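You operate a simulated robot arm through the tools that you are given. There is no shell and no other tool.

The job below is to be done with a simulated robot arm. You get a single attempt, and the scene is never put back.

## Task
Light the mill lamp, raise the knee until the gauge reads 1 mm and zero the gauge there.
Fine: lock the knee before zeroing; the probe stays on the tube in the green vice.

Only the result counts: the job must be done as asked and must still hold three seconds after the hand-in. Knocking over, shifting, dropping, spilling or breaking anything else fails it.

## Robot
A 6-joint arm with a two-finger gripper, fixed in place. Base frame: the origin is at the foot of the arm, x ahead of it, y to its left, z up. Readings come in m, degrees, newtons and seconds.
Its first joint turns from -166.0 to 166.0 degrees. Payload 3.43 kg.
Tool frame: the origin (TCP) lies between the finger pads and is the grasp point; the fingertips stand 0.02 m ahead of it; z points along the fingers, y is the line along which they close. The gripper opens to 0.19 m. The gripper's body begins 0.248 m behind the TCP.
Orientation is that of the tool frame in the base frame, as a unit quaternion [w, x, y, z]. With the fingers straight down and closing along the base's y, the tool's x points along the base's -x, its y along +y and its z along -z.

## Interface
- The arm moves only by the tool apply_moves. Its argument "moves" is a list of rows, each an object (a shift or turn left out is 0, a gripper value left out holds the last) with "gripper": the closure, from 0 (fully open) to 1 (shut); "dp": the shift along the base's x, y, z in m, a list of three; "angular": the turn, a rotation vector about the base's x, y, z in degrees, a list of three. In form: [{"gripper": gripper, "dp": [tx, ty, tz], "angular": [rx, ry, rz]}, ...]. A call has 1 to 20 rows; each row is the pose to reach, as a shift and turn from the pose commanded when the call began. A row lasts 0.2 s, in which the tool goes at most 0.05 m and 8.6 degrees; a call with a longer step from one row to the next is refused whole, and so is a gripper value outside its range. Where a pose cannot be reached the arm comes as near as it can. A force on the tool above 60 N (or 10 N above the force at the start of the call, whichever is more), or a blocked arm, ends the call early, and 0.2 s more pass. Each finger travels about 0.153 m/s and halts on what it meets, pressing with about 34 N; the grip force reading is that of the motor and also rises with nothing between the fingers. The clock runs only during rows and for 0.2 s after the last one: add rows that repeat a pose to give the fingers time. The reply holds the time, the measured pose of the TCP, the force on the tool along the base axes, the opening and the grip force, in the units named above and with some noise, with the torque about the TCP (base axes, N m) and any sound that the robot's microphone picked up.
- Cameras (640 x 400 px; columns grow to the right, rows downward): "scene" is fixed at [0.0512, 0.4986, 1.1954]; the picture's right is [-0.09, -1.00, 0.00], its down [-0.07, 0.01, -1.00] and it looks along [0.99, -0.09, -0.07] (base axes); focal length 214 px, centre (320, 200). "wrist" rides on the gripper at [0.07, -0.008, -0.288] in the tool frame; the picture's right is [0.12, 0.99, 0.00], its down [-0.96, 0.12, -0.25] and it looks along [-0.25, 0.03, 0.97] (tool axes); focal length 261 px, centre (320, 200).
- capture(camera): a new picture of that camera. No time passes.
- raise_lower(by): slides the trunk up (or, below 0, down) by that many m; the arm rides with it, the base frame stays. It gives what a move gives, with no picture.
- measure_at(camera, pixels): there is no depth. For up to 12 entries [column, row, z] of the newest picture of that camera ("zoom" is the newest enlarged one), the place [x, y] in the base frame at which the ray of that pixel passes the height z, good to about 0.003 m. No time passes.
- close_up(camera, box): a new picture of the part [left, top, right, bottom] of that camera's present view, enlarged. No time passes.
- job_done(): hands the job in; it is judged then, once.

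Unless the task says otherwise, let go and move clear before handing in.

The tools are called after ">>>" by a JSON object that holds its "name" and its "arguments". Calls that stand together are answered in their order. apply_moves: Moves the arm, as the interface text tells. Its arguments: {"type":"object","properties":{"moves":{"type":"array","items":{"type":"object","properties":{"gripper":{"type":"number"},"dp":{"type":"array","items":{"type":"number"}},"angular":{"type":"array","items":{"type":"number"}}}}}},"required":["moves"]} The other tools are called the same way: raise_lower (by) slides the trunk up or down; capture (camera) takes a picture; measure_at (camera, pixels) gives the place at which the rays of pixels pass given heights; close_up (camera, box) takes an enlarged picture of a part of a camera's view; job_done () hands the job in.

At the start:

```text
t: 0.0
eef_pos: [0.6138, 0.1374, 1.4723]
ee_rot: [0.001, 0.0, 1.0, 0.0]
force: [0.4, 0.6, 0.9]
moment: [-0.05, 0.05, 0.03]
width: 0.19
finger_force: 0.0
trunk travel left (down, up): [-0.35, 0.09]
```

scene: 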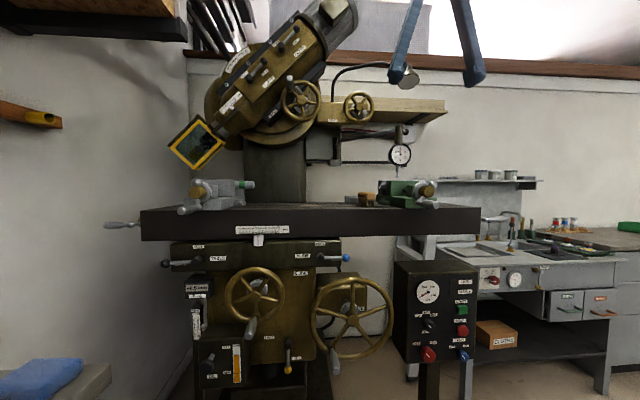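
wrist: 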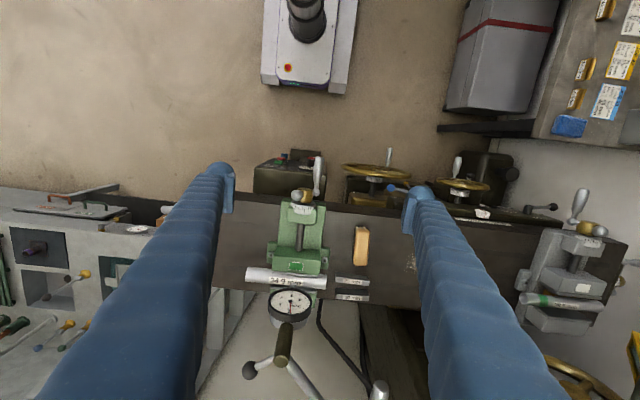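

The scene shows a milling machine with a dial gauge around (400,154) over the green vice, a control box at (435,310), and handwheels at (255,295) and (352,318). I'll zoom into the main areas to read the labels.

>>> {"name": "close_up", "arguments": {"camera": "scene", "box": [385, 255, 485, 375]}}

>>> {"name": "close_up", "arguments": {"camera": "scene", "box": [160, 230, 400, 390]}}

>>> {"name": "close_up", "arguments": {"camera": "scene", "box": [320, 110, 460, 220]}}

>>> {"name": "close_up", "arguments": {"camera": "scene", "box": [160, 20, 460, 200]}}

```text
3.33 times, centred on (435, 315) of scene
```

zoom: 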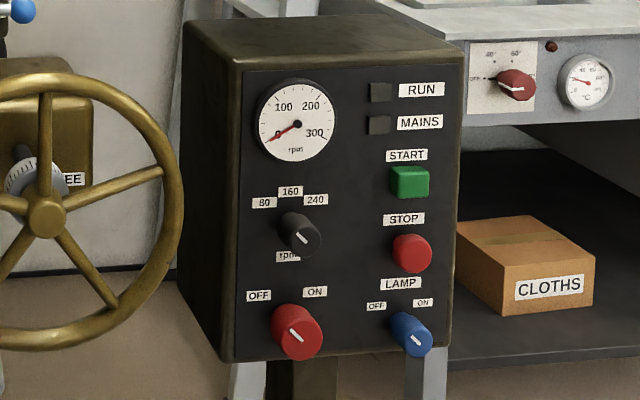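

```text
2.50 times, centred on (280, 310) of scene
```

zoom: 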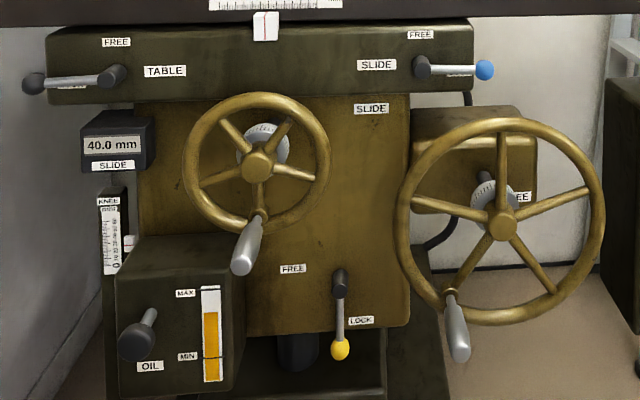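

```text
3.64 times, centred on (390, 165) of scene
```

zoom: 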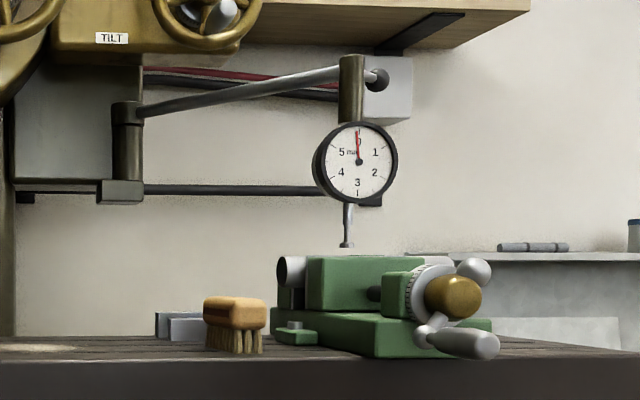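

```text
2.13 times, centred on (310, 110) of scene
```

zoom: 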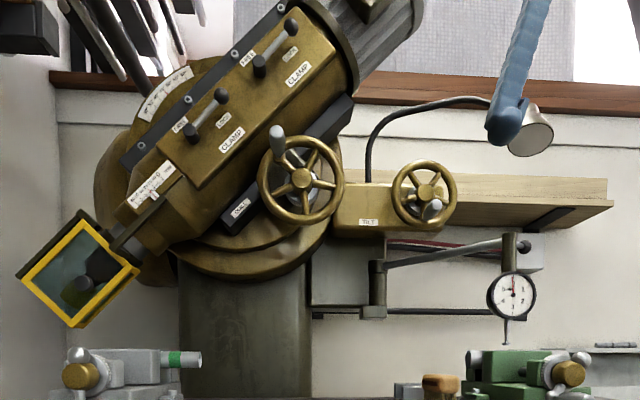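

The knee scale, a yellow-knob FREE/LOCK lever and a lamp knob with OFF/ON are visible. Next I'll take close-ups of the gauge, the lever, the lamp switch and the wheel from both cameras.

>>> {"name": "close_up", "arguments": {"camera": "wrist", "box": [230, 160, 390, 400]}}

>>> {"name": "close_up", "arguments": {"camera": "scene", "box": [380, 130, 420, 170]}}

>>> {"name": "close_up", "arguments": {"camera": "scene", "box": [260, 320, 310, 380]}}

>>> {"name": "close_up", "arguments": {"camera": "scene", "box": [410, 330, 480, 370]}}

>>> {"name": "close_up", "arguments": {"camera": "scene", "box": [310, 270, 400, 380]}}

>>> {"name": "close_up", "arguments": {"camera": "scene", "box": [180, 280, 260, 390]}}

>>> {"name": "close_up", "arguments": {"camera": "wrist", "box": [240, 140, 540, 240]}}

```text
1.67 times, centred on (310, 280) of wrist
```

zoom: 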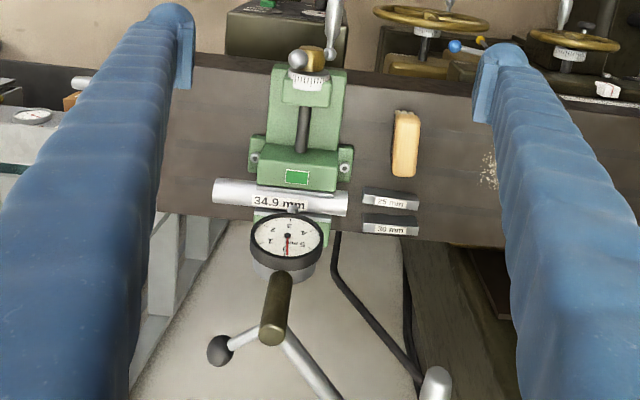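

```text
10.00 times, centred on (400, 150) of scene
```

zoom: 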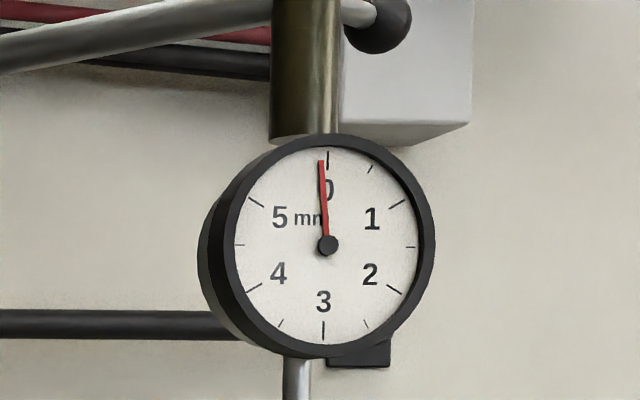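

```text
6.67 times, centred on (285, 350) of scene
```

zoom: 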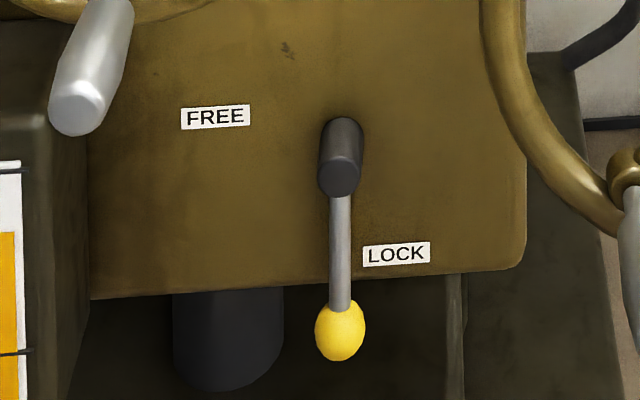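

```text
9.14 times, centred on (445, 350) of scene
```

zoom: 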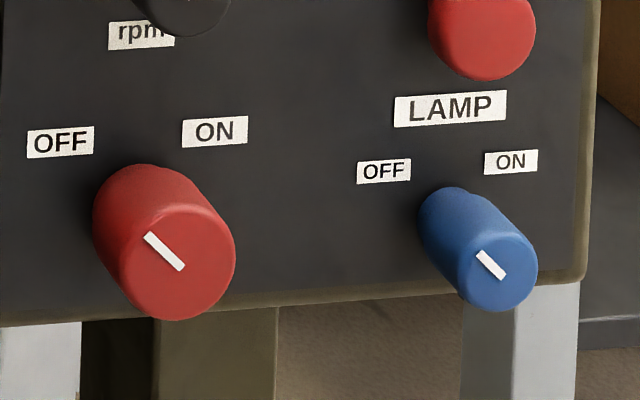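

```text
3.64 times, centred on (355, 325) of scene
```

zoom: 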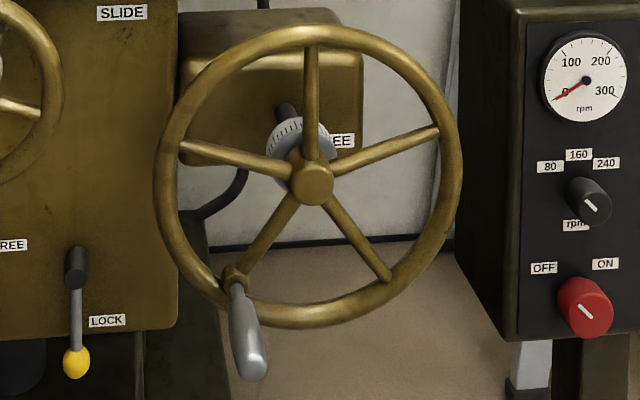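

```text
3.64 times, centred on (220, 335) of scene
```

zoom: 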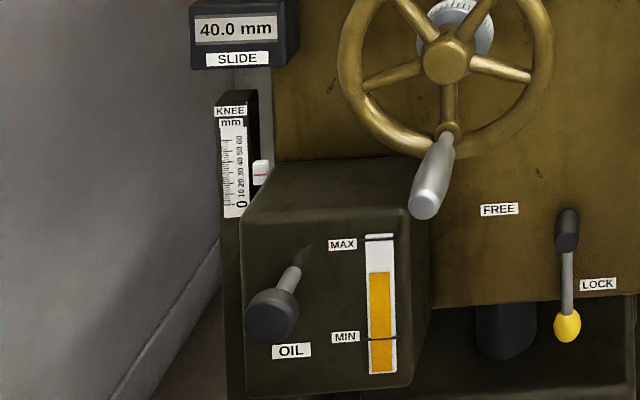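

```text
2.13 times, centred on (390, 190) of wrist
```

zoom: 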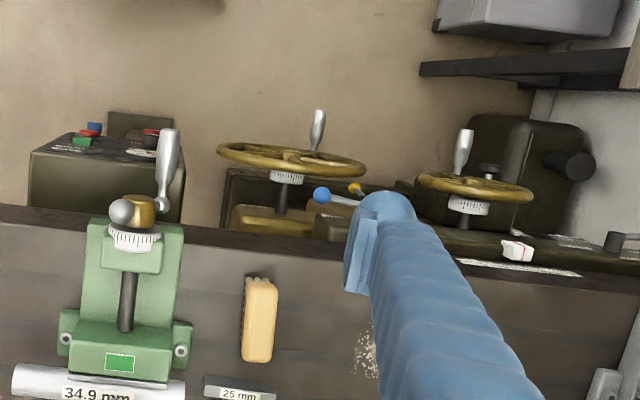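

The features triangulate well: yellow lever knob at about (0.72, 0.55, 0.58), knee wheel hub at about (0.65, 0.35, 0.80), lamp knob at about (0.66, -0.02, 0.63). All of these face the robot, so I'll turn the tool horizontal, pointing +x, in the free space in front of the mill.

>>> {"name": "apply_moves", "arguments": {"moves": [{"gripper": 0, "dp": [-0.005, 0.018, -0.02], "angular": [0, -6.5, 0]}, {"dp": [-0.01, 0.036, -0.04], "angular": [0, -13, 0]}, {"dp": [-0.015, 0.054, -0.06], "angular": [0, -19.5, 0]}, {"dp": [-0.02, 0.072, -0.08], "angular": [0, -26, 0]}, {"dp": [-0.025, 0.09, -0.1], "angular": [0, -32.5, 0]}, {"dp": [-0.03, 0.108, -0.12], "angular": [0, -39, 0]}, {"dp": [-0.03, 0.126, -0.14], "angular": [0, -45.5, 0]}, {"dp": [-0.03, 0.144, -0.16], "angular": [0, -52, 0]}, {"dp": [-0.03, 0.162, -0.18], "angular": [0, -58.5, 0]}, {"dp": [-0.03, 0.18, -0.2], "angular": [0, -65, 0]}, {"dp": [-0.03, 0.198, -0.22], "angular": [0, -71.5, 0]}, {"dp": [-0.03, 0.216, -0.24], "angular": [0, -78, 0]}, {"dp": [-0.03, 0.234, -0.26], "angular": [0, -84.5, 0]}, {"dp": [-0.03, 0.25, -0.28], "angular": [0, -90, 0]}, {"dp": [-0.03, 0.25, -0.28], "angular": [0, -90, 0]}]}}

```text
t: 1.8
eef_pos: [0.597, 0.1547, 1.2876]
ee_rot: [0.379, 0.017, 0.919, -0.105]
force: [0.1, -0.4, -0.6]
moment: [0.2, -0.01, 0.24]
width: 0.1899
finger_force: 0.0
out of reach, approached as far as the arm can: row 9
trunk travel left (down, up): [-0.35, 0.09]
stopped in row 9: the arm was blocked; the commanded pose is now the measured one
```

The arm stopped partway, out of reach, at (0.597, 0.155, 1.288) with the tool partly tilted. I'll look at how the arm sits before retrying.

>>> {"name": "capture", "arguments": {"camera": "scene"}}

>>> {"name": "capture", "arguments": {"camera": "wrist"}}

```text
taken
```

scene: 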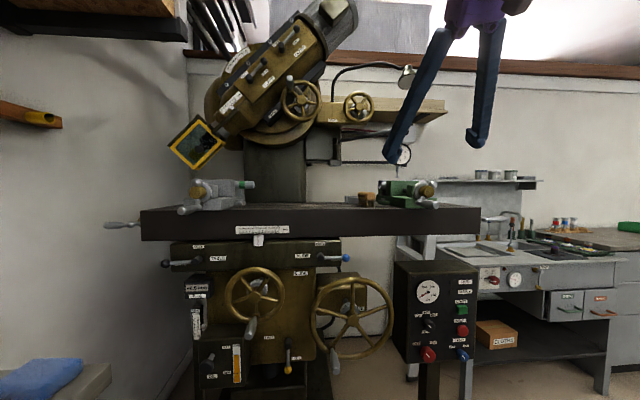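

```text
taken
```

wrist: 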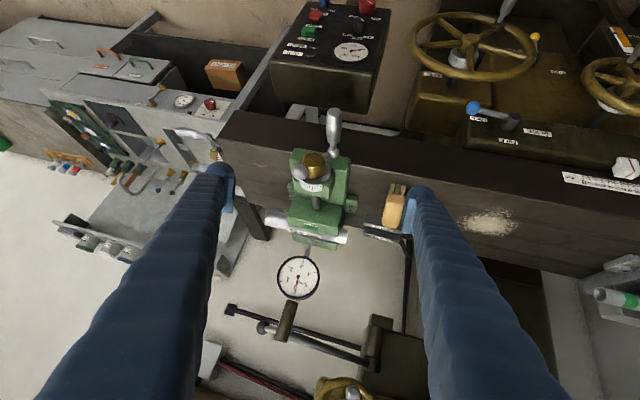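

The fingers now hang at about (440,90) in the scene, skewed towards -y, so the arm hit a limit in that configuration. I'll try correcting the tilt error and stepping sideways to y≈0.3 to find where it can reach.

>>> {"name": "apply_moves", "arguments": {"moves": [{"dp": [0.0, 0.02, 0.01], "angular": [3.5, 0, 2.1]}, {"dp": [0.0, 0.05, 0.01], "angular": [7, 0, 4.2]}, {"dp": [0.0, 0.08, 0.01], "angular": [10.4, 0, 6.4]}, {"dp": [0.0, 0.12, 0.01], "angular": [10.4, 0, 6.4]}, {"dp": [0.0, 0.16, 0.01], "angular": [10.4, 0, 6.4]}]}}

```text
t: 3.0
eef_pos: [0.5992, 0.3071, 1.2972]
ee_rot: [0.381, 0.006, 0.924, -0.007]
force: [-0.2, -0.5, 0.1]
moment: [-0.06, -0.05, -0.06]
width: 0.19
finger_force: 0.0
trunk travel left (down, up): [-0.35, 0.09]
```

That worked: the pose is (0.599, 0.307, 1.297) with a clean 45° tilt. I'll continue tilting to horizontal while drifting to y≈0.38 and a bit lower.

>>> {"name": "apply_moves", "arguments": {"moves": [{"dp": [0.0, 0.01, -0.01], "angular": [0, -5, 0]}, {"dp": [0.0, 0.02, -0.02], "angular": [0, -10, 0]}, {"dp": [0.0, 0.03, -0.03], "angular": [0, -15, 0]}, {"dp": [0.0, 0.04, -0.04], "angular": [0, -20, 0]}, {"dp": [0.0, 0.05, -0.05], "angular": [0, -25, 0]}, {"dp": [0.0, 0.06, -0.06], "angular": [0, -30, 0]}, {"dp": [0.0, 0.07, -0.07], "angular": [0, -35, 0]}, {"dp": [0.0, 0.08, -0.08], "angular": [0, -40, 0]}, {"dp": [0.0, 0.08, -0.09], "angular": [0, -45, 0]}, {"dp": [0.0, 0.08, -0.1], "angular": [0, -45, 0]}]}}

```text
t: 5.2
eef_pos: [0.6242, 0.4879, 1.2598]
ee_rot: [0.69, -0.006, 0.723, -0.041]
force: [0.9, 0.0, -0.7]
moment: [0.0, -0.08, -0.12]
width: 0.1899
finger_force: 0.1
out of reach, approached as far as the arm can: row 5, 6, 7, 8, 9, 10
trunk travel left (down, up): [-0.35, 0.09]
```

The tool is now horizontal, but at height ~1.26 the arm was pushed out to y=0.488, so the inner limit is close to the shoulder height. The wheel and lever are much lower, so I'll move down in front of the machine with x kept short of the handles.

>>> {"name": "apply_moves", "arguments": {"moves": [{"dp": [-0.01, 0.1, 0.0], "angular": [0, 0, 0]}, {"dp": [-0.02, 0.1, -0.03], "angular": [0, 0, 0]}, {"dp": [-0.03, 0.1, -0.06], "angular": [0, 0, 0]}, {"dp": [-0.04, 0.09, -0.09], "angular": [0, 0, 0]}, {"dp": [-0.05, 0.08, -0.12], "angular": [0, 0, 0]}, {"dp": [-0.06, 0.07, -0.15], "angular": [0, 0, 0]}, {"dp": [-0.07, 0.06, -0.18], "angular": [0, 0, 0]}, {"dp": [-0.07, 0.06, -0.21], "angular": [0, 0, 0]}, {"dp": [-0.07, 0.06, -0.24], "angular": [0, 0, 0]}, {"dp": [-0.07, 0.06, -0.27], "angular": [0, 0, 0]}, {"dp": [-0.07, 0.06, -0.3], "angular": [0, 0, 0]}]}}

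```text
refused: row 1 steps farther than a row can; nothing moved
```

Row 1 stepped too far, so I'll split it into smaller steps.

>>> {"name": "apply_moves", "arguments": {"moves": [{"dp": [-0.01, 0.04, 0.0]}, {"dp": [-0.02, 0.07, -0.03]}, {"dp": [-0.03, 0.09, -0.06]}, {"dp": [-0.04, 0.09, -0.09]}, {"dp": [-0.05, 0.08, -0.12]}, {"dp": [-0.06, 0.07, -0.15]}, {"dp": [-0.07, 0.06, -0.18]}, {"dp": [-0.07, 0.06, -0.21]}, {"dp": [-0.07, 0.06, -0.24]}, {"dp": [-0.07, 0.06, -0.27]}, {"dp": [-0.07, 0.06, -0.3]}]}}

```text
t: 7.6
eef_pos: [0.5615, 0.5881, 0.969]
ee_rot: [0.687, -0.006, 0.724, -0.061]
force: [-0.3, 0.1, -0.7]
moment: [0.01, 0.02, 0.01]
width: 0.19
finger_force: 0.0
out of reach, approached as far as the arm can: row 6, 7, 8, 9, 10, 11
trunk travel left (down, up): [-0.35, 0.09]
```

The arm was pushed up and outwards to (0.56, 0.588, 0.969), so I need a lower shoulder to work here with a horizontal tool. I'll lift back to a comfortable pose and then lower the trunk.

>>> {"name": "apply_moves", "arguments": {"moves": [{"dp": [0.005, 0.03, 0.03]}, {"dp": [0.01, 0.06, 0.06]}, {"dp": [0.015, 0.08, 0.1]}, {"dp": [0.02, 0.08, 0.14]}, {"dp": [0.02, 0.08, 0.18]}, {"dp": [0.02, 0.08, 0.22]}, {"dp": [0.02, 0.08, 0.26]}, {"dp": [0.02, 0.08, 0.3]}, {"dp": [0.02, 0.08, 0.34]}, {"dp": [0.02, 0.08, 0.36]}, {"dp": [0.02, 0.08, 0.36]}]}}

```text
t: 10.0
eef_pos: [0.58, 0.6664, 1.3262]
ee_rot: [0.689, -0.006, 0.723, -0.042]
force: [-0.7, 0.2, -0.5]
moment: [-0.05, -0.03, 0.02]
width: 0.1904
finger_force: 0.0
trunk travel left (down, up): [-0.35, 0.09]
```

The commanded pose resets to the reached one, so the arm is now at (0.58, 0.666, 1.326), horizontal. I'll move to y≈0.55, half close the gripper, and then lower the trunk.

>>> {"name": "apply_moves", "arguments": {"moves": [{"gripper": 0.5, "dp": [-0.005, -0.03, 0.0]}, {"gripper": 0.5, "dp": [-0.01, -0.06, 0.0]}, {"gripper": 0.5, "dp": [-0.015, -0.09, 0.0]}, {"gripper": 0.5, "dp": [-0.02, -0.11, 0.0]}]}}

>>> {"name": "raise_lower", "arguments": {"by": -0.35}}

>>> {"name": "capture", "arguments": {"camera": "scene"}}

>>> {"name": "capture", "arguments": {"camera": "wrist"}}

```text
t: 11.0
eef_pos: [0.5596, 0.5563, 1.3295]
ee_rot: [0.69, -0.005, 0.723, -0.04]
force: [-0.6, 0.2, 0.3]
moment: [0.0, 0.05, 0.01]
width: 0.0951
finger_force: 0.0
trunk travel left (down, up): [-0.35, 0.09]
```

```text
t: 14.4
eef_pos: [0.56, 0.5566, 0.9786]
ee_rot: [0.69, -0.005, 0.723, -0.041]
force: [0.8, 0.1, 0.6]
moment: [0.0, 0.0, -0.01]
width: 0.095
finger_force: 0.0
trunk travel left (down, up): [0.0, 0.44]
```

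```text
taken
```

scene: 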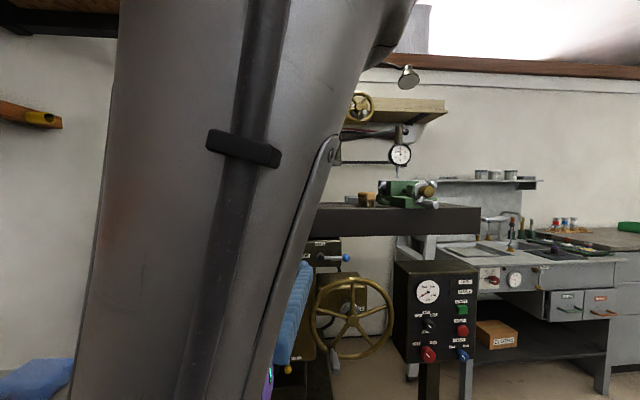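

```text
taken
```

wrist: 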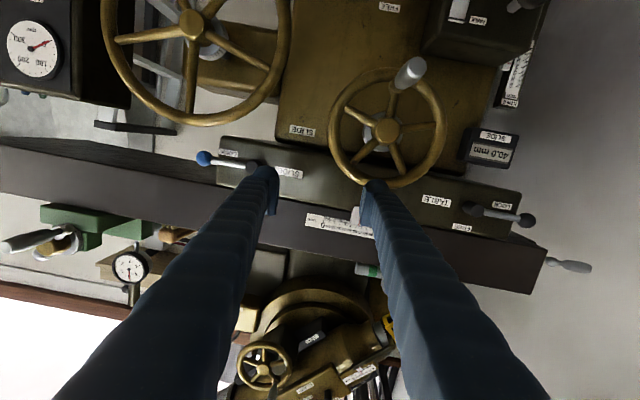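

The forearm fills the left of the scene view, and the tool is horizontal at (0.56, 0.557, 0.979), with the knee wheel at upper left in the upside-down wrist picture. I'll straighten the orientation and try moving down towards the knee wheel handle, staying back in x.

>>> {"name": "apply_moves", "arguments": {"moves": [{"gripper": 0.5, "dp": [-0.01, -0.02, -0.02], "angular": [1, -0.7, 0.8]}, {"gripper": 0.5, "dp": [-0.02, -0.04, -0.04], "angular": [2, -1.4, 1.6]}, {"gripper": 0.5, "dp": [-0.03, -0.06, -0.07], "angular": [3.7, -2.7, 2.9]}, {"gripper": 0.5, "dp": [-0.03, -0.08, -0.1], "angular": [3.7, -2.7, 2.9]}, {"gripper": 0.5, "dp": [-0.03, -0.11, -0.13], "angular": [3.7, -2.7, 2.9]}, {"gripper": 0.5, "dp": [-0.03, -0.13, -0.16], "angular": [3.7, -2.7, 2.9]}, {"gripper": 0.5, "dp": [-0.03, -0.147, -0.18], "angular": [3.7, -2.7, 2.9]}]}}

```text
t: 16.0
eef_pos: [0.5563, 0.5275, 0.8611]
ee_rot: [0.691, -0.003, 0.721, -0.05]
force: [-0.5, 0.6, 0.4]
moment: [0.01, -0.07, -0.02]
width: 0.0951
finger_force: 0.1
out of reach, approached as far as the arm can: row 3, 4, 5, 6, 7
trunk travel left (down, up): [0.0, 0.44]
```

The arm still drifts outward to (0.556, 0.528, 0.861), with a leftover roll error of about +4° about x, which suggests a wrist-roll joint limit. I'll test by rolling the tool -30° about its own axis while moving towards the target.

>>> {"name": "apply_moves", "arguments": {"moves": [{"gripper": 0.5, "dp": [0, 0, 0], "angular": [-8, 0, 0]}, {"gripper": 0.5, "dp": [0, 0, 0], "angular": [-16, 0, 0]}, {"gripper": 0.5, "dp": [0, 0, 0], "angular": [-24, 0, 0]}, {"gripper": 0.5, "dp": [0, -0.02, 0], "angular": [-30, 0, 0]}, {"gripper": 0.5, "dp": [0, -0.04, 0], "angular": [-36, 0, 0]}, {"gripper": 0.5, "dp": [0, -0.06, 0], "angular": [-36, 0, 0]}, {"gripper": 0.5, "dp": [0, -0.08, 0], "angular": [-36, 0, 0]}]}}

```text
t: 17.6
eef_pos: [0.5545, 0.4439, 0.8631]
ee_rot: [0.656, -0.217, 0.671, -0.27]
force: [0.6, -0.6, -0.6]
moment: [0.02, 0.0, -0.01]
width: 0.0949
finger_force: 0.2
trunk travel left (down, up): [0.0, 0.44]
```

Rolling freed the reach: the arm is now at (0.5545, 0.444, 0.863). I'll roll on to a total of -180°, which puts the camera above the fingers with an upright picture and moves the roll joint away from its limit.

>>> {"name": "apply_moves", "arguments": {"moves": [{"gripper": 0.5, "dp": [-0.002, 0, 0], "angular": [-7.8, 0.3, 0.1]}, {"gripper": 0.5, "dp": [-0.004, 0, 0], "angular": [-15.6, 0.6, 0.2]}, {"gripper": 0.5, "dp": [-0.006, 0, 0], "angular": [-23.3, 0.9, 0.3]}, {"gripper": 0.5, "dp": [-0.008, 0, 0], "angular": [-31.0, 1.2, 0.4]}, {"gripper": 0.5, "dp": [-0.01, 0, 0], "angular": [-38.8, 1.6, 0.5]}, {"gripper": 0.5, "dp": [-0.012, 0, 0], "angular": [-46.5, 1.9, 0.5]}, {"gripper": 0.5, "dp": [-0.014, 0, 0], "angular": [-54.3, 2.2, 0.6]}, {"gripper": 0.5, "dp": [-0.016, 0, 0], "angular": [-62.0, 2.5, 0.7]}, {"gripper": 0.5, "dp": [-0.018, 0, 0], "angular": [-69.8, 2.8, 0.8]}, {"gripper": 0.5, "dp": [-0.02, 0, 0], "angular": [-77.6, 3.1, 0.9]}, {"gripper": 0.5, "dp": [-0.022, 0, 0], "angular": [-85.3, 3.4, 1.0]}, {"gripper": 0.5, "dp": [-0.024, 0, 0], "angular": [-93.1, 3.7, 1.1]}, {"gripper": 0.5, "dp": [-0.026, 0, 0], "angular": [-100.8, 4.0, 1.2]}, {"gripper": 0.5, "dp": [-0.028, 0, 0], "angular": [-108.6, 4.4, 1.2]}, {"gripper": 0.5, "dp": [-0.03, 0, 0], "angular": [-116.3, 4.7, 1.3]}, {"gripper": 0.5, "dp": [-0.03, 0, 0], "angular": [-124.1, 5.0, 1.4]}, {"gripper": 0.5, "dp": [-0.03, 0, 0], "angular": [-131.8, 5.3, 1.5]}, {"gripper": 0.5, "dp": [-0.03, 0, 0], "angular": [-139.6, 5.6, 1.6]}]}}

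>>> {"name": "capture", "arguments": {"camera": "wrist"}}

>>> {"name": "capture", "arguments": {"camera": "scene"}}

```text
t: 21.4
eef_pos: [0.5229, 0.4446, 0.8626]
ee_rot: [0.001, 0.708, 0.0, 0.706]
force: [0.3, 0.6, -0.8]
moment: [0.02, 0.03, 0.02]
width: 0.095
finger_force: 0.0
trunk travel left (down, up): [0.0, 0.44]
```

```text
taken
```

wrist: 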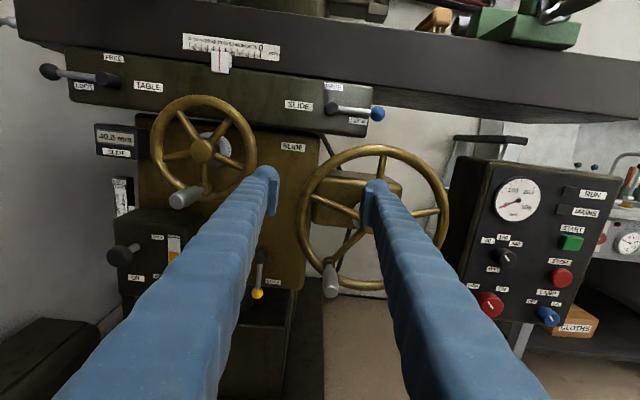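

```text
taken
```

scene: 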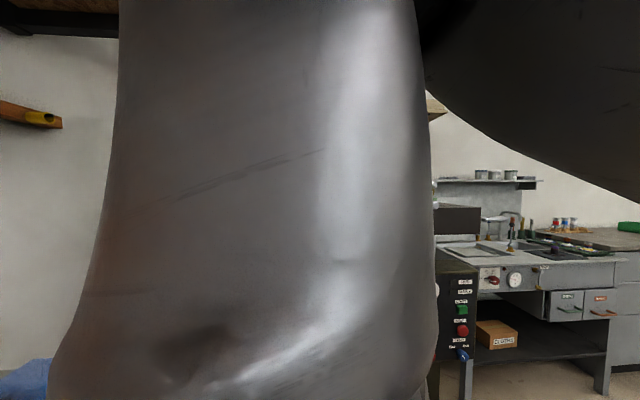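

Now I have an upright wrist view: lever knob at (258,293), knee wheel at (375,210) with handle at (330,280), lamp knob at (548,315). Let me zoom in on each of them.

>>> {"name": "close_up", "arguments": {"camera": "wrist", "box": [450, 160, 610, 340]}}

>>> {"name": "close_up", "arguments": {"camera": "wrist", "box": [230, 230, 300, 310]}}

>>> {"name": "close_up", "arguments": {"camera": "wrist", "box": [290, 130, 460, 310]}}

>>> {"name": "close_up", "arguments": {"camera": "wrist", "box": [80, 50, 280, 300]}}

>>> {"name": "close_up", "arguments": {"camera": "wrist", "box": [250, 50, 400, 160]}}

```text
2.22 times, centred on (530, 250) of wrist
```

zoom: 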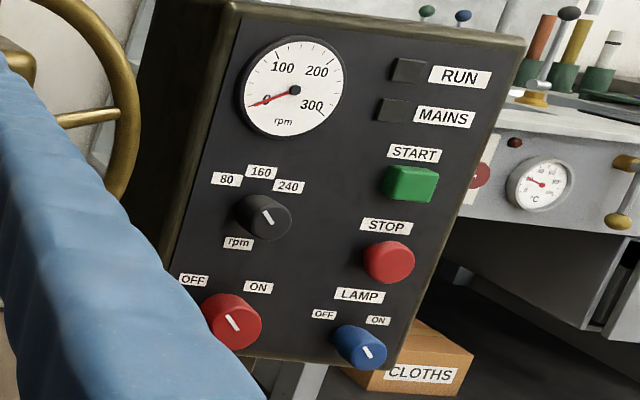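

```text
5.00 times, centred on (265, 270) of wrist
```

zoom: 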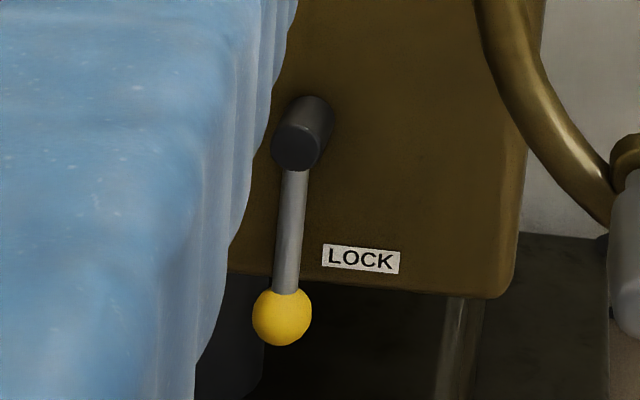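

```text
2.22 times, centred on (375, 220) of wrist
```

zoom: 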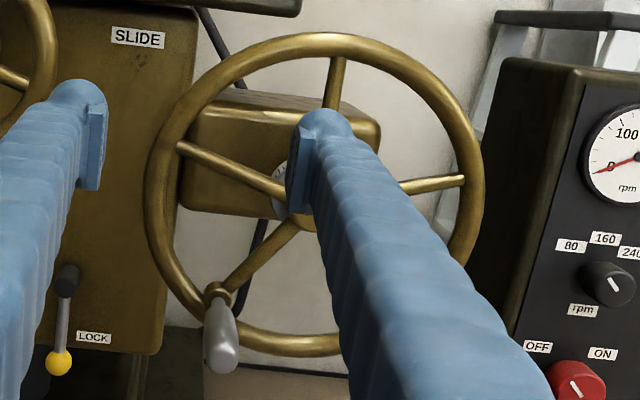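

```text
1.60 times, centred on (180, 175) of wrist
```

zoom: 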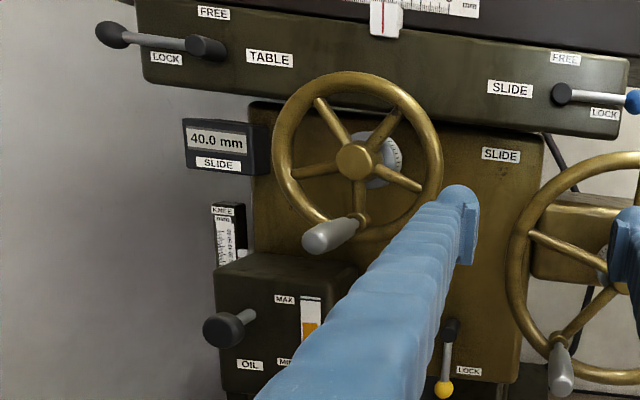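

```text
3.64 times, centred on (325, 105) of wrist
```

zoom: 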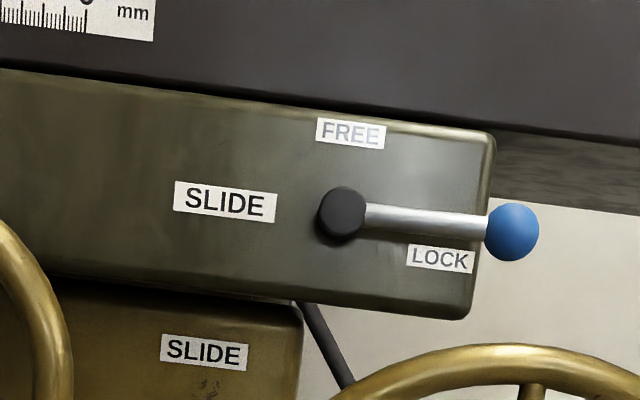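

The wrist view confirms the knee lever is at LOCK (pointing down at the label), with its ball at about (0.724, 0.545, 0.586) and its pivot at about (y 0.542, z 0.673). I'll move to a spot in front of and below it, staying clear of the wheel handles.

>>> {"name": "apply_moves", "arguments": {"moves": [{"gripper": 0.6, "dp": [0, 0.02, -0.04]}, {"gripper": 0.6, "dp": [0, 0.04, -0.08]}, {"gripper": 0.6, "dp": [0, 0.06, -0.12]}, {"gripper": 0.6, "dp": [0, 0.08, -0.16]}, {"gripper": 0.6, "dp": [0, 0.1, -0.2]}, {"gripper": 0.6, "dp": [0, 0.1, -0.24]}, {"gripper": 0.6, "dp": [0, 0.1, -0.275]}, {"gripper": 0.6, "dp": [0, 0.1, -0.275]}]}}

>>> {"name": "capture", "arguments": {"camera": "wrist"}}

```text
t: 23.2
eef_pos: [0.5225, 0.5445, 0.5883]
ee_rot: [-0.001, 0.708, 0.0, 0.707]
force: [0.0, 0.8, 0.1]
moment: [0.01, 0.0, 0.06]
width: 0.0762
finger_force: 0.1
trunk travel left (down, up): [0.0, 0.44]
```

```text
taken
```

wrist: 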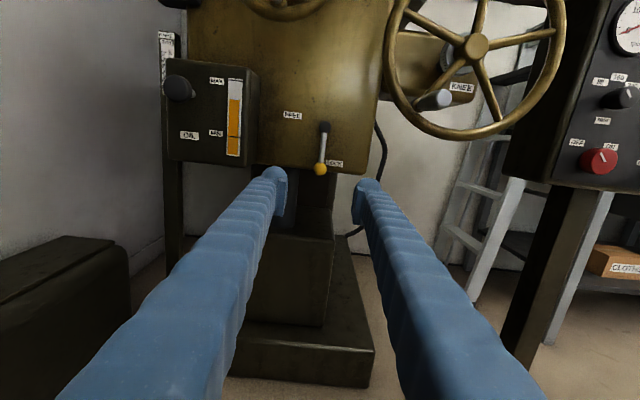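

The reach is good here, and the ball is now at (320,168) with the pivot at (325,128). I'll zoom in and measure.

>>> {"name": "close_up", "arguments": {"camera": "wrist", "box": [270, 90, 380, 190]}}

>>> {"name": "measure_at", "arguments": {"camera": "wrist", "pixels": [[320, 168, 0.58], [320, 168, 0.586], [320, 168, 0.59], [325, 128, 0.668], [325, 128, 0.673], [250, 120, 0.66], [250, 120, 0.7], [255, 150, 0.62]]}}

```text
4.00 times, centred on (325, 140) of wrist
```

zoom: 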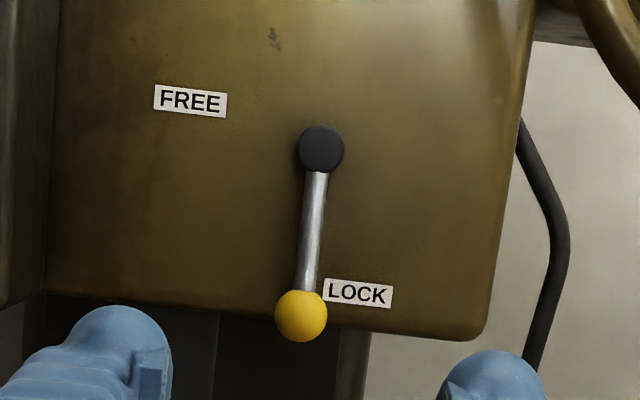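

```text
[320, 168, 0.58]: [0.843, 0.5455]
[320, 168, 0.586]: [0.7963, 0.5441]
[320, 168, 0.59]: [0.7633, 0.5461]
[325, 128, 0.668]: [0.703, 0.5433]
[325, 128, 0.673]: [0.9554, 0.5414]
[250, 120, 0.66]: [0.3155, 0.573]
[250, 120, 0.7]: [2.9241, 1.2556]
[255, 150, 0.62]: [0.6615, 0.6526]
```

The lever ball measures about (0.724, 0.5445, 0.592) and the pivot about z 0.669, with FREE to the left (+y). I'll advance with the open fingers straddling the ball, tips stopping at x≈0.732.

>>> {"name": "apply_moves", "arguments": {"moves": [{"gripper": 0.6, "dp": [0.04, 0, 0.003]}, {"gripper": 0.6, "dp": [0.08, 0, 0.005]}, {"gripper": 0.6, "dp": [0.12, 0, 0.006]}, {"gripper": 0.6, "dp": [0.16, 0, 0.006]}, {"gripper": 0.6, "dp": [0.19, 0, 0.006]}]}}

>>> {"name": "capture", "arguments": {"camera": "wrist"}}

>>> {"name": "close_up", "arguments": {"camera": "wrist", "box": [260, 90, 420, 200]}}

```text
t: 24.4
eef_pos: [0.7131, 0.544, 0.5947]
ee_rot: [0.0, 0.708, 0.0, 0.706]
force: [-0.1, 0.9, -0.1]
moment: [0.01, -0.01, -0.07]
width: 0.076
finger_force: 0.2
trunk travel left (down, up): [0.0, 0.44]
```

```text
taken
```

wrist: 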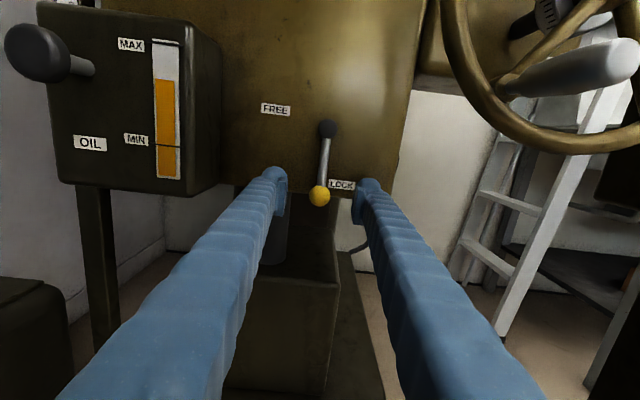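

```text
3.64 times, centred on (340, 145) of wrist
```

zoom: 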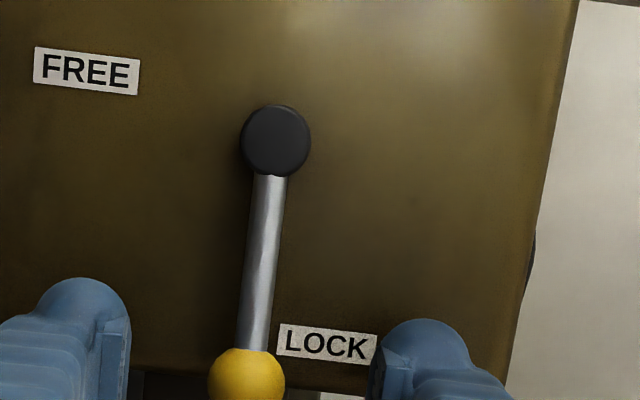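

The ball sits at (319,194), right on the TCP's line of sight, between the open fingers. I'll close on it.

>>> {"name": "apply_moves", "arguments": {"moves": [{"gripper": 0.8, "dp": [0, 0, 0]}, {"gripper": 0.9, "dp": [0, 0, 0]}, {"gripper": 1.0, "dp": [0, 0, 0]}, {"gripper": 1.0, "dp": [0, 0, 0]}]}}

>>> {"name": "close_up", "arguments": {"camera": "wrist", "box": [260, 90, 420, 220]}}

```text
t: 25.4
eef_pos: [0.7128, 0.5448, 0.5936]
ee_rot: [0.0, 0.708, -0.001, 0.707]
force: [6.8, 8.0, -0.1]
moment: [-0.09, 0.01, 0.04]
width: 0.0231
finger_force: 44.9
trunk travel left (down, up): [0.0, 0.44]
```

```text
3.08 times, centred on (340, 155) of wrist
```

zoom: 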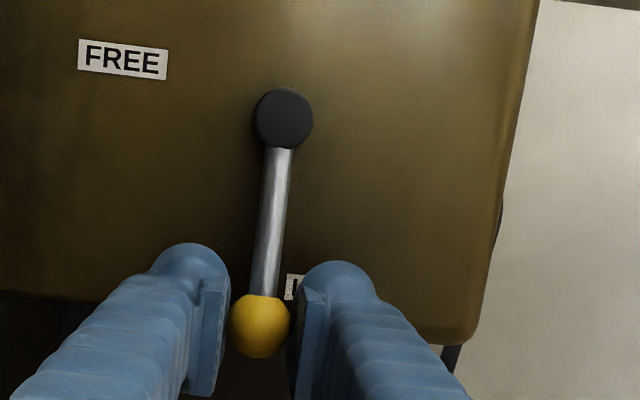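

The ball is gripped (width 0.0231 m). I'll swing the lever 90° clockwise (down to left, FREE) along the arc about the pivot, turning the tool with it.

>>> {"name": "apply_moves", "arguments": {"moves": [{"gripper": 1.0, "dp": [0, 0.0098, 0.0006], "angular": [7.5, 0, 0]}, {"gripper": 1.0, "dp": [0, 0.0194, 0.0026], "angular": [15, 0, 0]}, {"gripper": 1.0, "dp": [0, 0.0287, 0.0057], "angular": [22.5, 0, 0]}, {"gripper": 1.0, "dp": [0, 0.0375, 0.01], "angular": [30, 0, 0]}, {"gripper": 1.0, "dp": [0, 0.0457, 0.0155], "angular": [37.5, 0, 0]}, {"gripper": 1.0, "dp": [0, 0.053, 0.022], "angular": [45, 0, 0]}, {"gripper": 1.0, "dp": [0, 0.0595, 0.0293], "angular": [52.5, 0, 0]}, {"gripper": 1.0, "dp": [0, 0.065, 0.0375], "angular": [60, 0, 0]}, {"gripper": 1.0, "dp": [0, 0.0693, 0.0463], "angular": [67.5, 0, 0]}, {"gripper": 1.0, "dp": [0, 0.0724, 0.0556], "angular": [75, 0, 0]}, {"gripper": 1.0, "dp": [0, 0.0744, 0.0652], "angular": [82.5, 0, 0]}, {"gripper": 1.0, "dp": [0, 0.075, 0.075], "angular": [90, 0, 0]}]}}

>>> {"name": "capture", "arguments": {"camera": "wrist"}}

```text
t: 28.0
eef_pos: [0.7134, 0.6214, 0.6684]
ee_rot: [0.501, -0.501, 0.5, -0.498]
force: [6.4, 16.1, -5.7]
moment: [0.26, 0.1, 0.26]
width: 0.0231
finger_force: 44.8
trunk travel left (down, up): [0.0, 0.44]
```

```text
taken
```

wrist: 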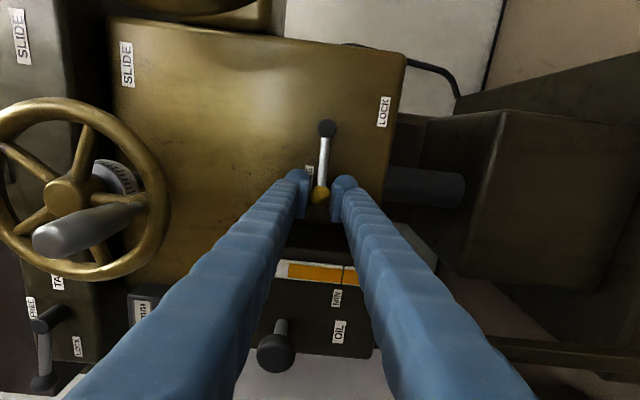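

The lever now points left to FREE, and the tool turned with it cleanly. I'll release, back off and check it stays.

>>> {"name": "apply_moves", "arguments": {"moves": [{"gripper": 0.8, "dp": [0, 0, 0]}, {"gripper": 0.65, "dp": [0, 0, 0]}, {"gripper": 0.65, "dp": [0, 0, 0]}, {"gripper": 0.65, "dp": [-0.04, 0, 0]}, {"gripper": 0.65, "dp": [-0.08, 0, 0]}, {"gripper": 0.65, "dp": [-0.12, 0, 0]}, {"gripper": 0.65, "dp": [-0.16, 0, 0]}, {"gripper": 0.65, "dp": [-0.19, 0, 0]}]}}

>>> {"name": "capture", "arguments": {"camera": "wrist"}}

```text
t: 29.8
eef_pos: [0.5229, 0.62, 0.6711]
ee_rot: [0.501, -0.5, 0.5, -0.499]
force: [0.4, -0.1, -0.3]
moment: [-0.01, -0.01, -0.01]
width: 0.0667
finger_force: 0.0
trunk travel left (down, up): [0.0, 0.44]
```

```text
taken
```

wrist: 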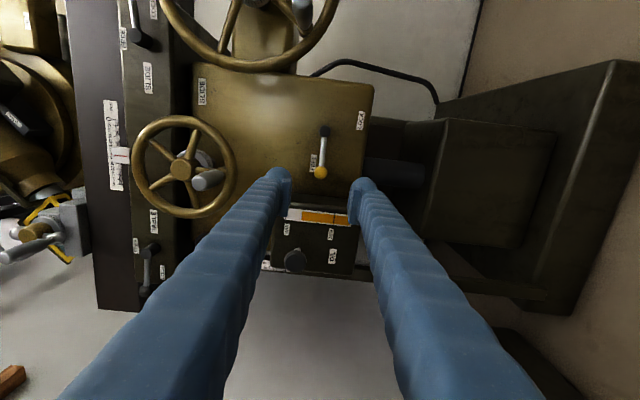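

The lever stays at FREE. Now I'll go in front of the knee wheel handle (about y 0.41, z 0.715), rolling back to the upright orientation on the way.

>>> {"name": "apply_moves", "arguments": {"moves": [{"gripper": 0.65, "dp": [-0.01, -0.018, 0.004], "angular": [-7.5, 0, 0]}, {"gripper": 0.65, "dp": [-0.02, -0.036, 0.008], "angular": [-15, 0, 0]}, {"gripper": 0.65, "dp": [-0.03, -0.054, 0.012], "angular": [-22.5, 0, 0]}, {"gripper": 0.65, "dp": [-0.04, -0.072, 0.016], "angular": [-30, 0, 0]}, {"gripper": 0.65, "dp": [-0.045, -0.09, 0.02], "angular": [-37.5, 0, 0]}, {"gripper": 0.65, "dp": [-0.045, -0.108, 0.024], "angular": [-45, 0, 0]}, {"gripper": 0.65, "dp": [-0.045, -0.126, 0.028], "angular": [-52.5, 0, 0]}, {"gripper": 0.65, "dp": [-0.045, -0.144, 0.032], "angular": [-60, 0, 0]}, {"gripper": 0.65, "dp": [-0.045, -0.162, 0.036], "angular": [-67.5, 0, 0]}, {"gripper": 0.65, "dp": [-0.045, -0.18, 0.04], "angular": [-75, 0, 0]}, {"gripper": 0.65, "dp": [-0.045, -0.198, 0.044], "angular": [-82.5, 0, 0]}, {"gripper": 0.65, "dp": [-0.045, -0.209, 0.045], "angular": [-90, 0, 0]}, {"gripper": 0.65, "dp": [-0.045, -0.209, 0.045], "angular": [-90, 0, 0]}]}}

>>> {"name": "capture", "arguments": {"camera": "wrist"}}

>>> {"name": "close_up", "arguments": {"camera": "wrist", "box": [220, 80, 460, 230]}}

>>> {"name": "capture", "arguments": {"camera": "scene"}}

```text
t: 32.6
eef_pos: [0.4783, 0.4108, 0.713]
ee_rot: [0.0, 0.707, 0.0, 0.707]
force: [-0.5, 0.0, -0.4]
moment: [-0.01, 0.01, 0.0]
width: 0.0665
finger_force: 0.1
trunk travel left (down, up): [0.0, 0.44]
```

```text
taken
```

wrist: 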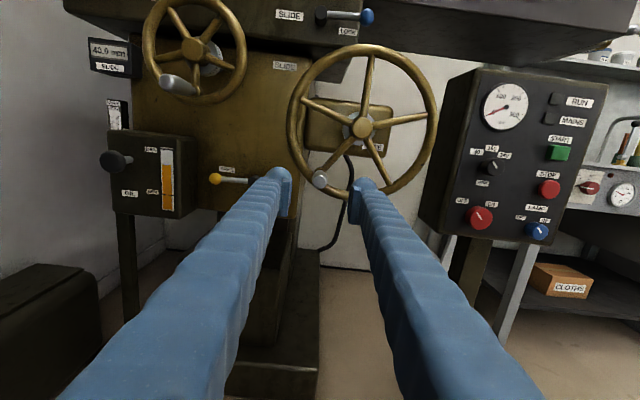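

```text
2.67 times, centred on (340, 155) of wrist
```

zoom: 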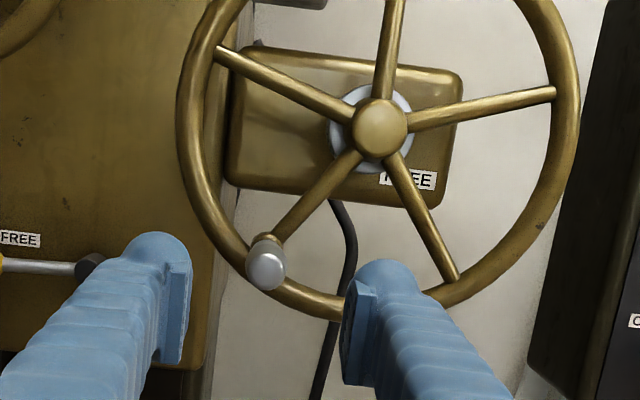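

```text
taken
```

scene: 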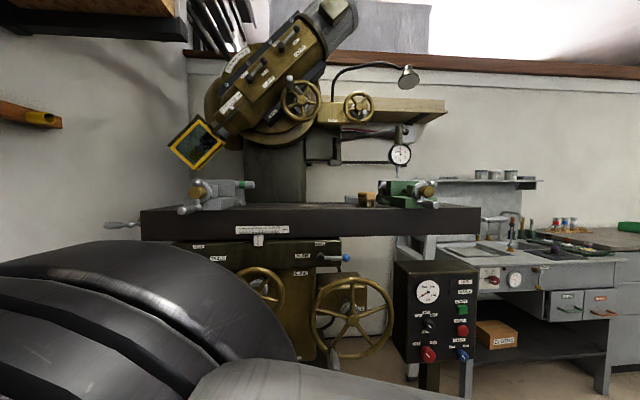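

The handle end is at (320,180) and the hub at (362,128) in the wrist view, giving a handle at about (y 0.411, z 0.714) and a hub at about (y 0.351, z 0.797). Before turning I'll look closely at the gauge probe and knee scale for a reference.

>>> {"name": "close_up", "arguments": {"camera": "scene", "box": [375, 130, 435, 215]}}

>>> {"name": "close_up", "arguments": {"camera": "wrist", "box": [90, 80, 150, 150]}}

>>> {"name": "close_up", "arguments": {"camera": "wrist", "box": [340, 100, 400, 160]}}

```text
4.71 times, centred on (405, 172) of scene
```

zoom: 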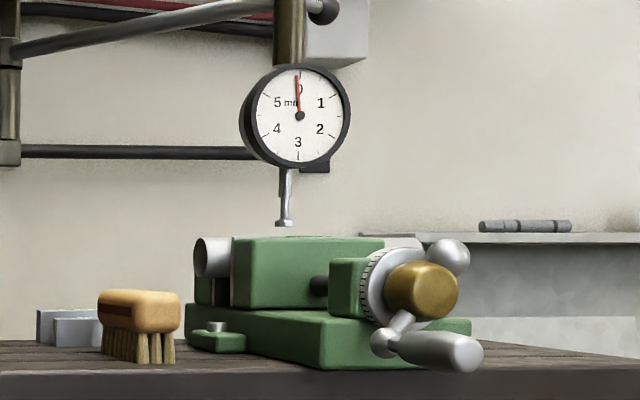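

```text
5.71 times, centred on (120, 115) of wrist
```

zoom: 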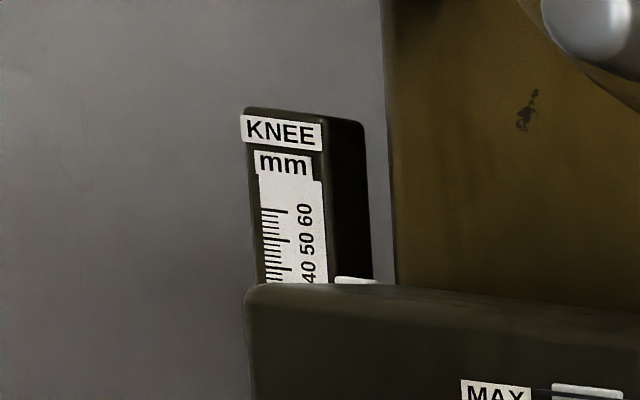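

```text
6.67 times, centred on (370, 130) of wrist
```

zoom: 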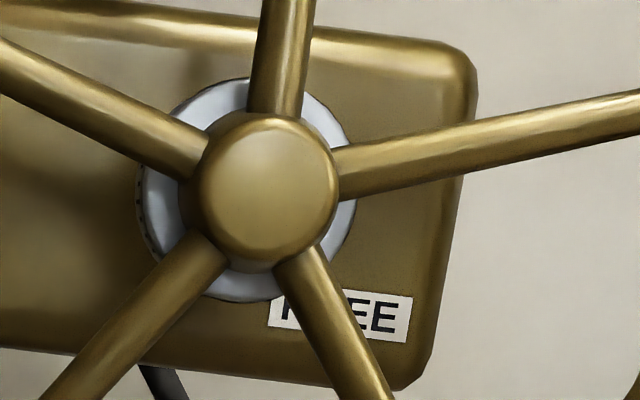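

The probe tip is roughly 10 mm above the tube, so several wheel turns may be needed. First I'll check in free air that the far side of the wheel circle (y≈0.25) can be reached with this tool orientation.

>>> {"name": "apply_moves", "arguments": {"moves": [{"gripper": 0.65, "dp": [0.02, -0.02, -0.01]}, {"gripper": 0.65, "dp": [0.04, -0.05, -0.015]}, {"gripper": 0.65, "dp": [0.06, -0.09, -0.01]}, {"gripper": 0.65, "dp": [0.06, -0.12, 0.02]}, {"gripper": 0.65, "dp": [0.06, -0.15, 0.05]}, {"gripper": 0.65, "dp": [0.06, -0.163, 0.09]}, {"gripper": 0.65, "dp": [0.06, -0.15, 0.13]}, {"gripper": 0.65, "dp": [0.06, -0.12, 0.165]}, {"gripper": 0.65, "dp": [0.06, -0.08, 0.185]}, {"gripper": 0.65, "dp": [0.06, -0.04, 0.19]}]}}

```text
t: 34.8
eef_pos: [0.5396, 0.3707, 0.9056]
ee_rot: [0.0, 0.707, -0.001, 0.707]
force: [-1.2, -0.3, -0.4]
moment: [0.07, 0.03, -0.01]
width: 0.0663
finger_force: 0.2
out of reach, approached as far as the arm can: row 5, 6, 7, 8, 9
trunk travel left (down, up): [0.0, 0.44]
```

The right part of the circle (y<0.3) is out of reach with the tool along +x. If I yaw the tool about -25° and pinch vertically, the wrist stays further out while the pads still lie flat on the handle, so I'll turn to that orientation.

>>> {"name": "apply_moves", "arguments": {"moves": [{"gripper": 0.65, "dp": [-0.002, 0.004, -0.012], "angular": [7.4, -1.6, -1.6]}, {"gripper": 0.65, "dp": [-0.004, 0.008, -0.024], "angular": [14.7, -3.3, -3.3]}, {"gripper": 0.65, "dp": [-0.006, 0.012, -0.036], "angular": [22.1, -4.9, -4.9]}, {"gripper": 0.65, "dp": [-0.008, 0.016, -0.048], "angular": [29.5, -6.5, -6.5]}, {"gripper": 0.65, "dp": [-0.01, 0.02, -0.06], "angular": [36.8, -8.2, -8.2]}, {"gripper": 0.65, "dp": [-0.01, 0.024, -0.072], "angular": [44.2, -9.8, -9.8]}, {"gripper": 0.65, "dp": [-0.01, 0.028, -0.084], "angular": [51.6, -11.4, -11.4]}, {"gripper": 0.65, "dp": [-0.01, 0.032, -0.096], "angular": [58.9, -13.1, -13.1]}, {"gripper": 0.65, "dp": [-0.01, 0.036, -0.108], "angular": [66.3, -14.7, -14.7]}, {"gripper": 0.65, "dp": [-0.01, 0.04, -0.12], "angular": [73.7, -16.3, -16.3]}, {"gripper": 0.65, "dp": [-0.01, 0.04, -0.132], "angular": [81.0, -18.0, -18.0]}, {"gripper": 0.65, "dp": [-0.01, 0.04, -0.146], "angular": [88.4, -19.6, -19.6]}, {"gripper": 0.65, "dp": [-0.01, 0.04, -0.146], "angular": [88.4, -19.6, -19.6]}]}}

```text
t: 37.6
eef_pos: [0.5276, 0.4103, 0.7589]
ee_rot: [0.381, -0.379, 0.597, -0.595]
force: [1.0, 0.6, -0.9]
moment: [-0.02, -0.01, -0.01]
width: 0.0667
finger_force: 0.2
trunk travel left (down, up): [0.0, 0.44]
```

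The orientation is right, with the tool axis at (0.906, -0.42, 0). Now I'll do a full dry run of the wheel circle in air.

>>> {"name": "apply_moves", "arguments": {"moves": [{"gripper": 0.65, "dp": [0, -0.03, -0.035]}, {"gripper": 0.65, "dp": [0, -0.059, -0.065]}, {"gripper": 0.65, "dp": [0, -0.098, -0.056]}, {"gripper": 0.65, "dp": [0, -0.132, -0.035]}, {"gripper": 0.65, "dp": [0, -0.154, -0.002]}, {"gripper": 0.65, "dp": [0, -0.162, 0.038]}, {"gripper": 0.65, "dp": [0, -0.154, 0.078]}, {"gripper": 0.65, "dp": [0, -0.132, 0.111]}, {"gripper": 0.65, "dp": [0, -0.098, 0.133]}, {"gripper": 0.65, "dp": [0, -0.059, 0.141]}, {"gripper": 0.65, "dp": [0, -0.02, 0.133]}, {"gripper": 0.65, "dp": [0, 0.014, 0.111]}, {"gripper": 0.65, "dp": [0, 0.036, 0.078]}, {"gripper": 0.65, "dp": [0, 0.044, 0.038]}, {"gripper": 0.65, "dp": [0, 0.036, -0.002]}, {"gripper": 0.65, "dp": [0, 0.014, -0.035]}, {"gripper": 0.65, "dp": [0, 0.0, -0.045]}]}}

```text
t: 41.2
eef_pos: [0.5283, 0.4109, 0.7123]
ee_rot: [0.38, -0.38, 0.596, -0.596]
force: [-1.4, -0.3, 0.3]
moment: [0.0, -0.02, 0.02]
width: 0.0665
finger_force: 0.1
trunk travel left (down, up): [0.0, 0.44]
```

The full circle is reachable. I'll advance straddling the handle vertically and check alignment.

>>> {"name": "apply_moves", "arguments": {"moves": [{"gripper": 0.65, "dp": [0.02, 0, 0.001]}, {"gripper": 0.65, "dp": [0.045, 0, 0.002]}, {"gripper": 0.65, "dp": [0.072, 0, 0.002]}, {"gripper": 0.65, "dp": [0.072, 0, 0.002]}]}}

>>> {"name": "capture", "arguments": {"camera": "wrist"}}

>>> {"name": "capture", "arguments": {"camera": "scene"}}

```text
t: 42.2
eef_pos: [0.6023, 0.4112, 0.7152]
ee_rot: [-0.381, 0.381, -0.596, 0.596]
force: [-0.3, 0.4, -0.8]
moment: [-0.03, -0.02, 0.02]
width: 0.0666
finger_force: 0.1
trunk travel left (down, up): [0.0, 0.44]
```

```text
taken
```

wrist: 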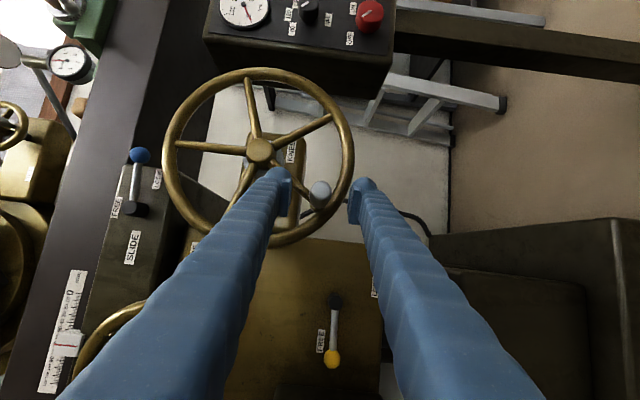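

```text
taken
```

scene: 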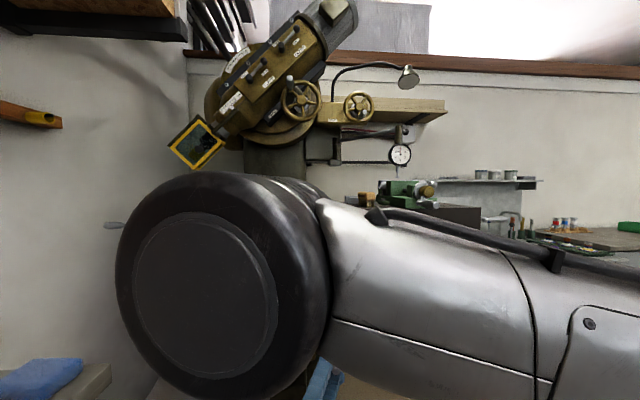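

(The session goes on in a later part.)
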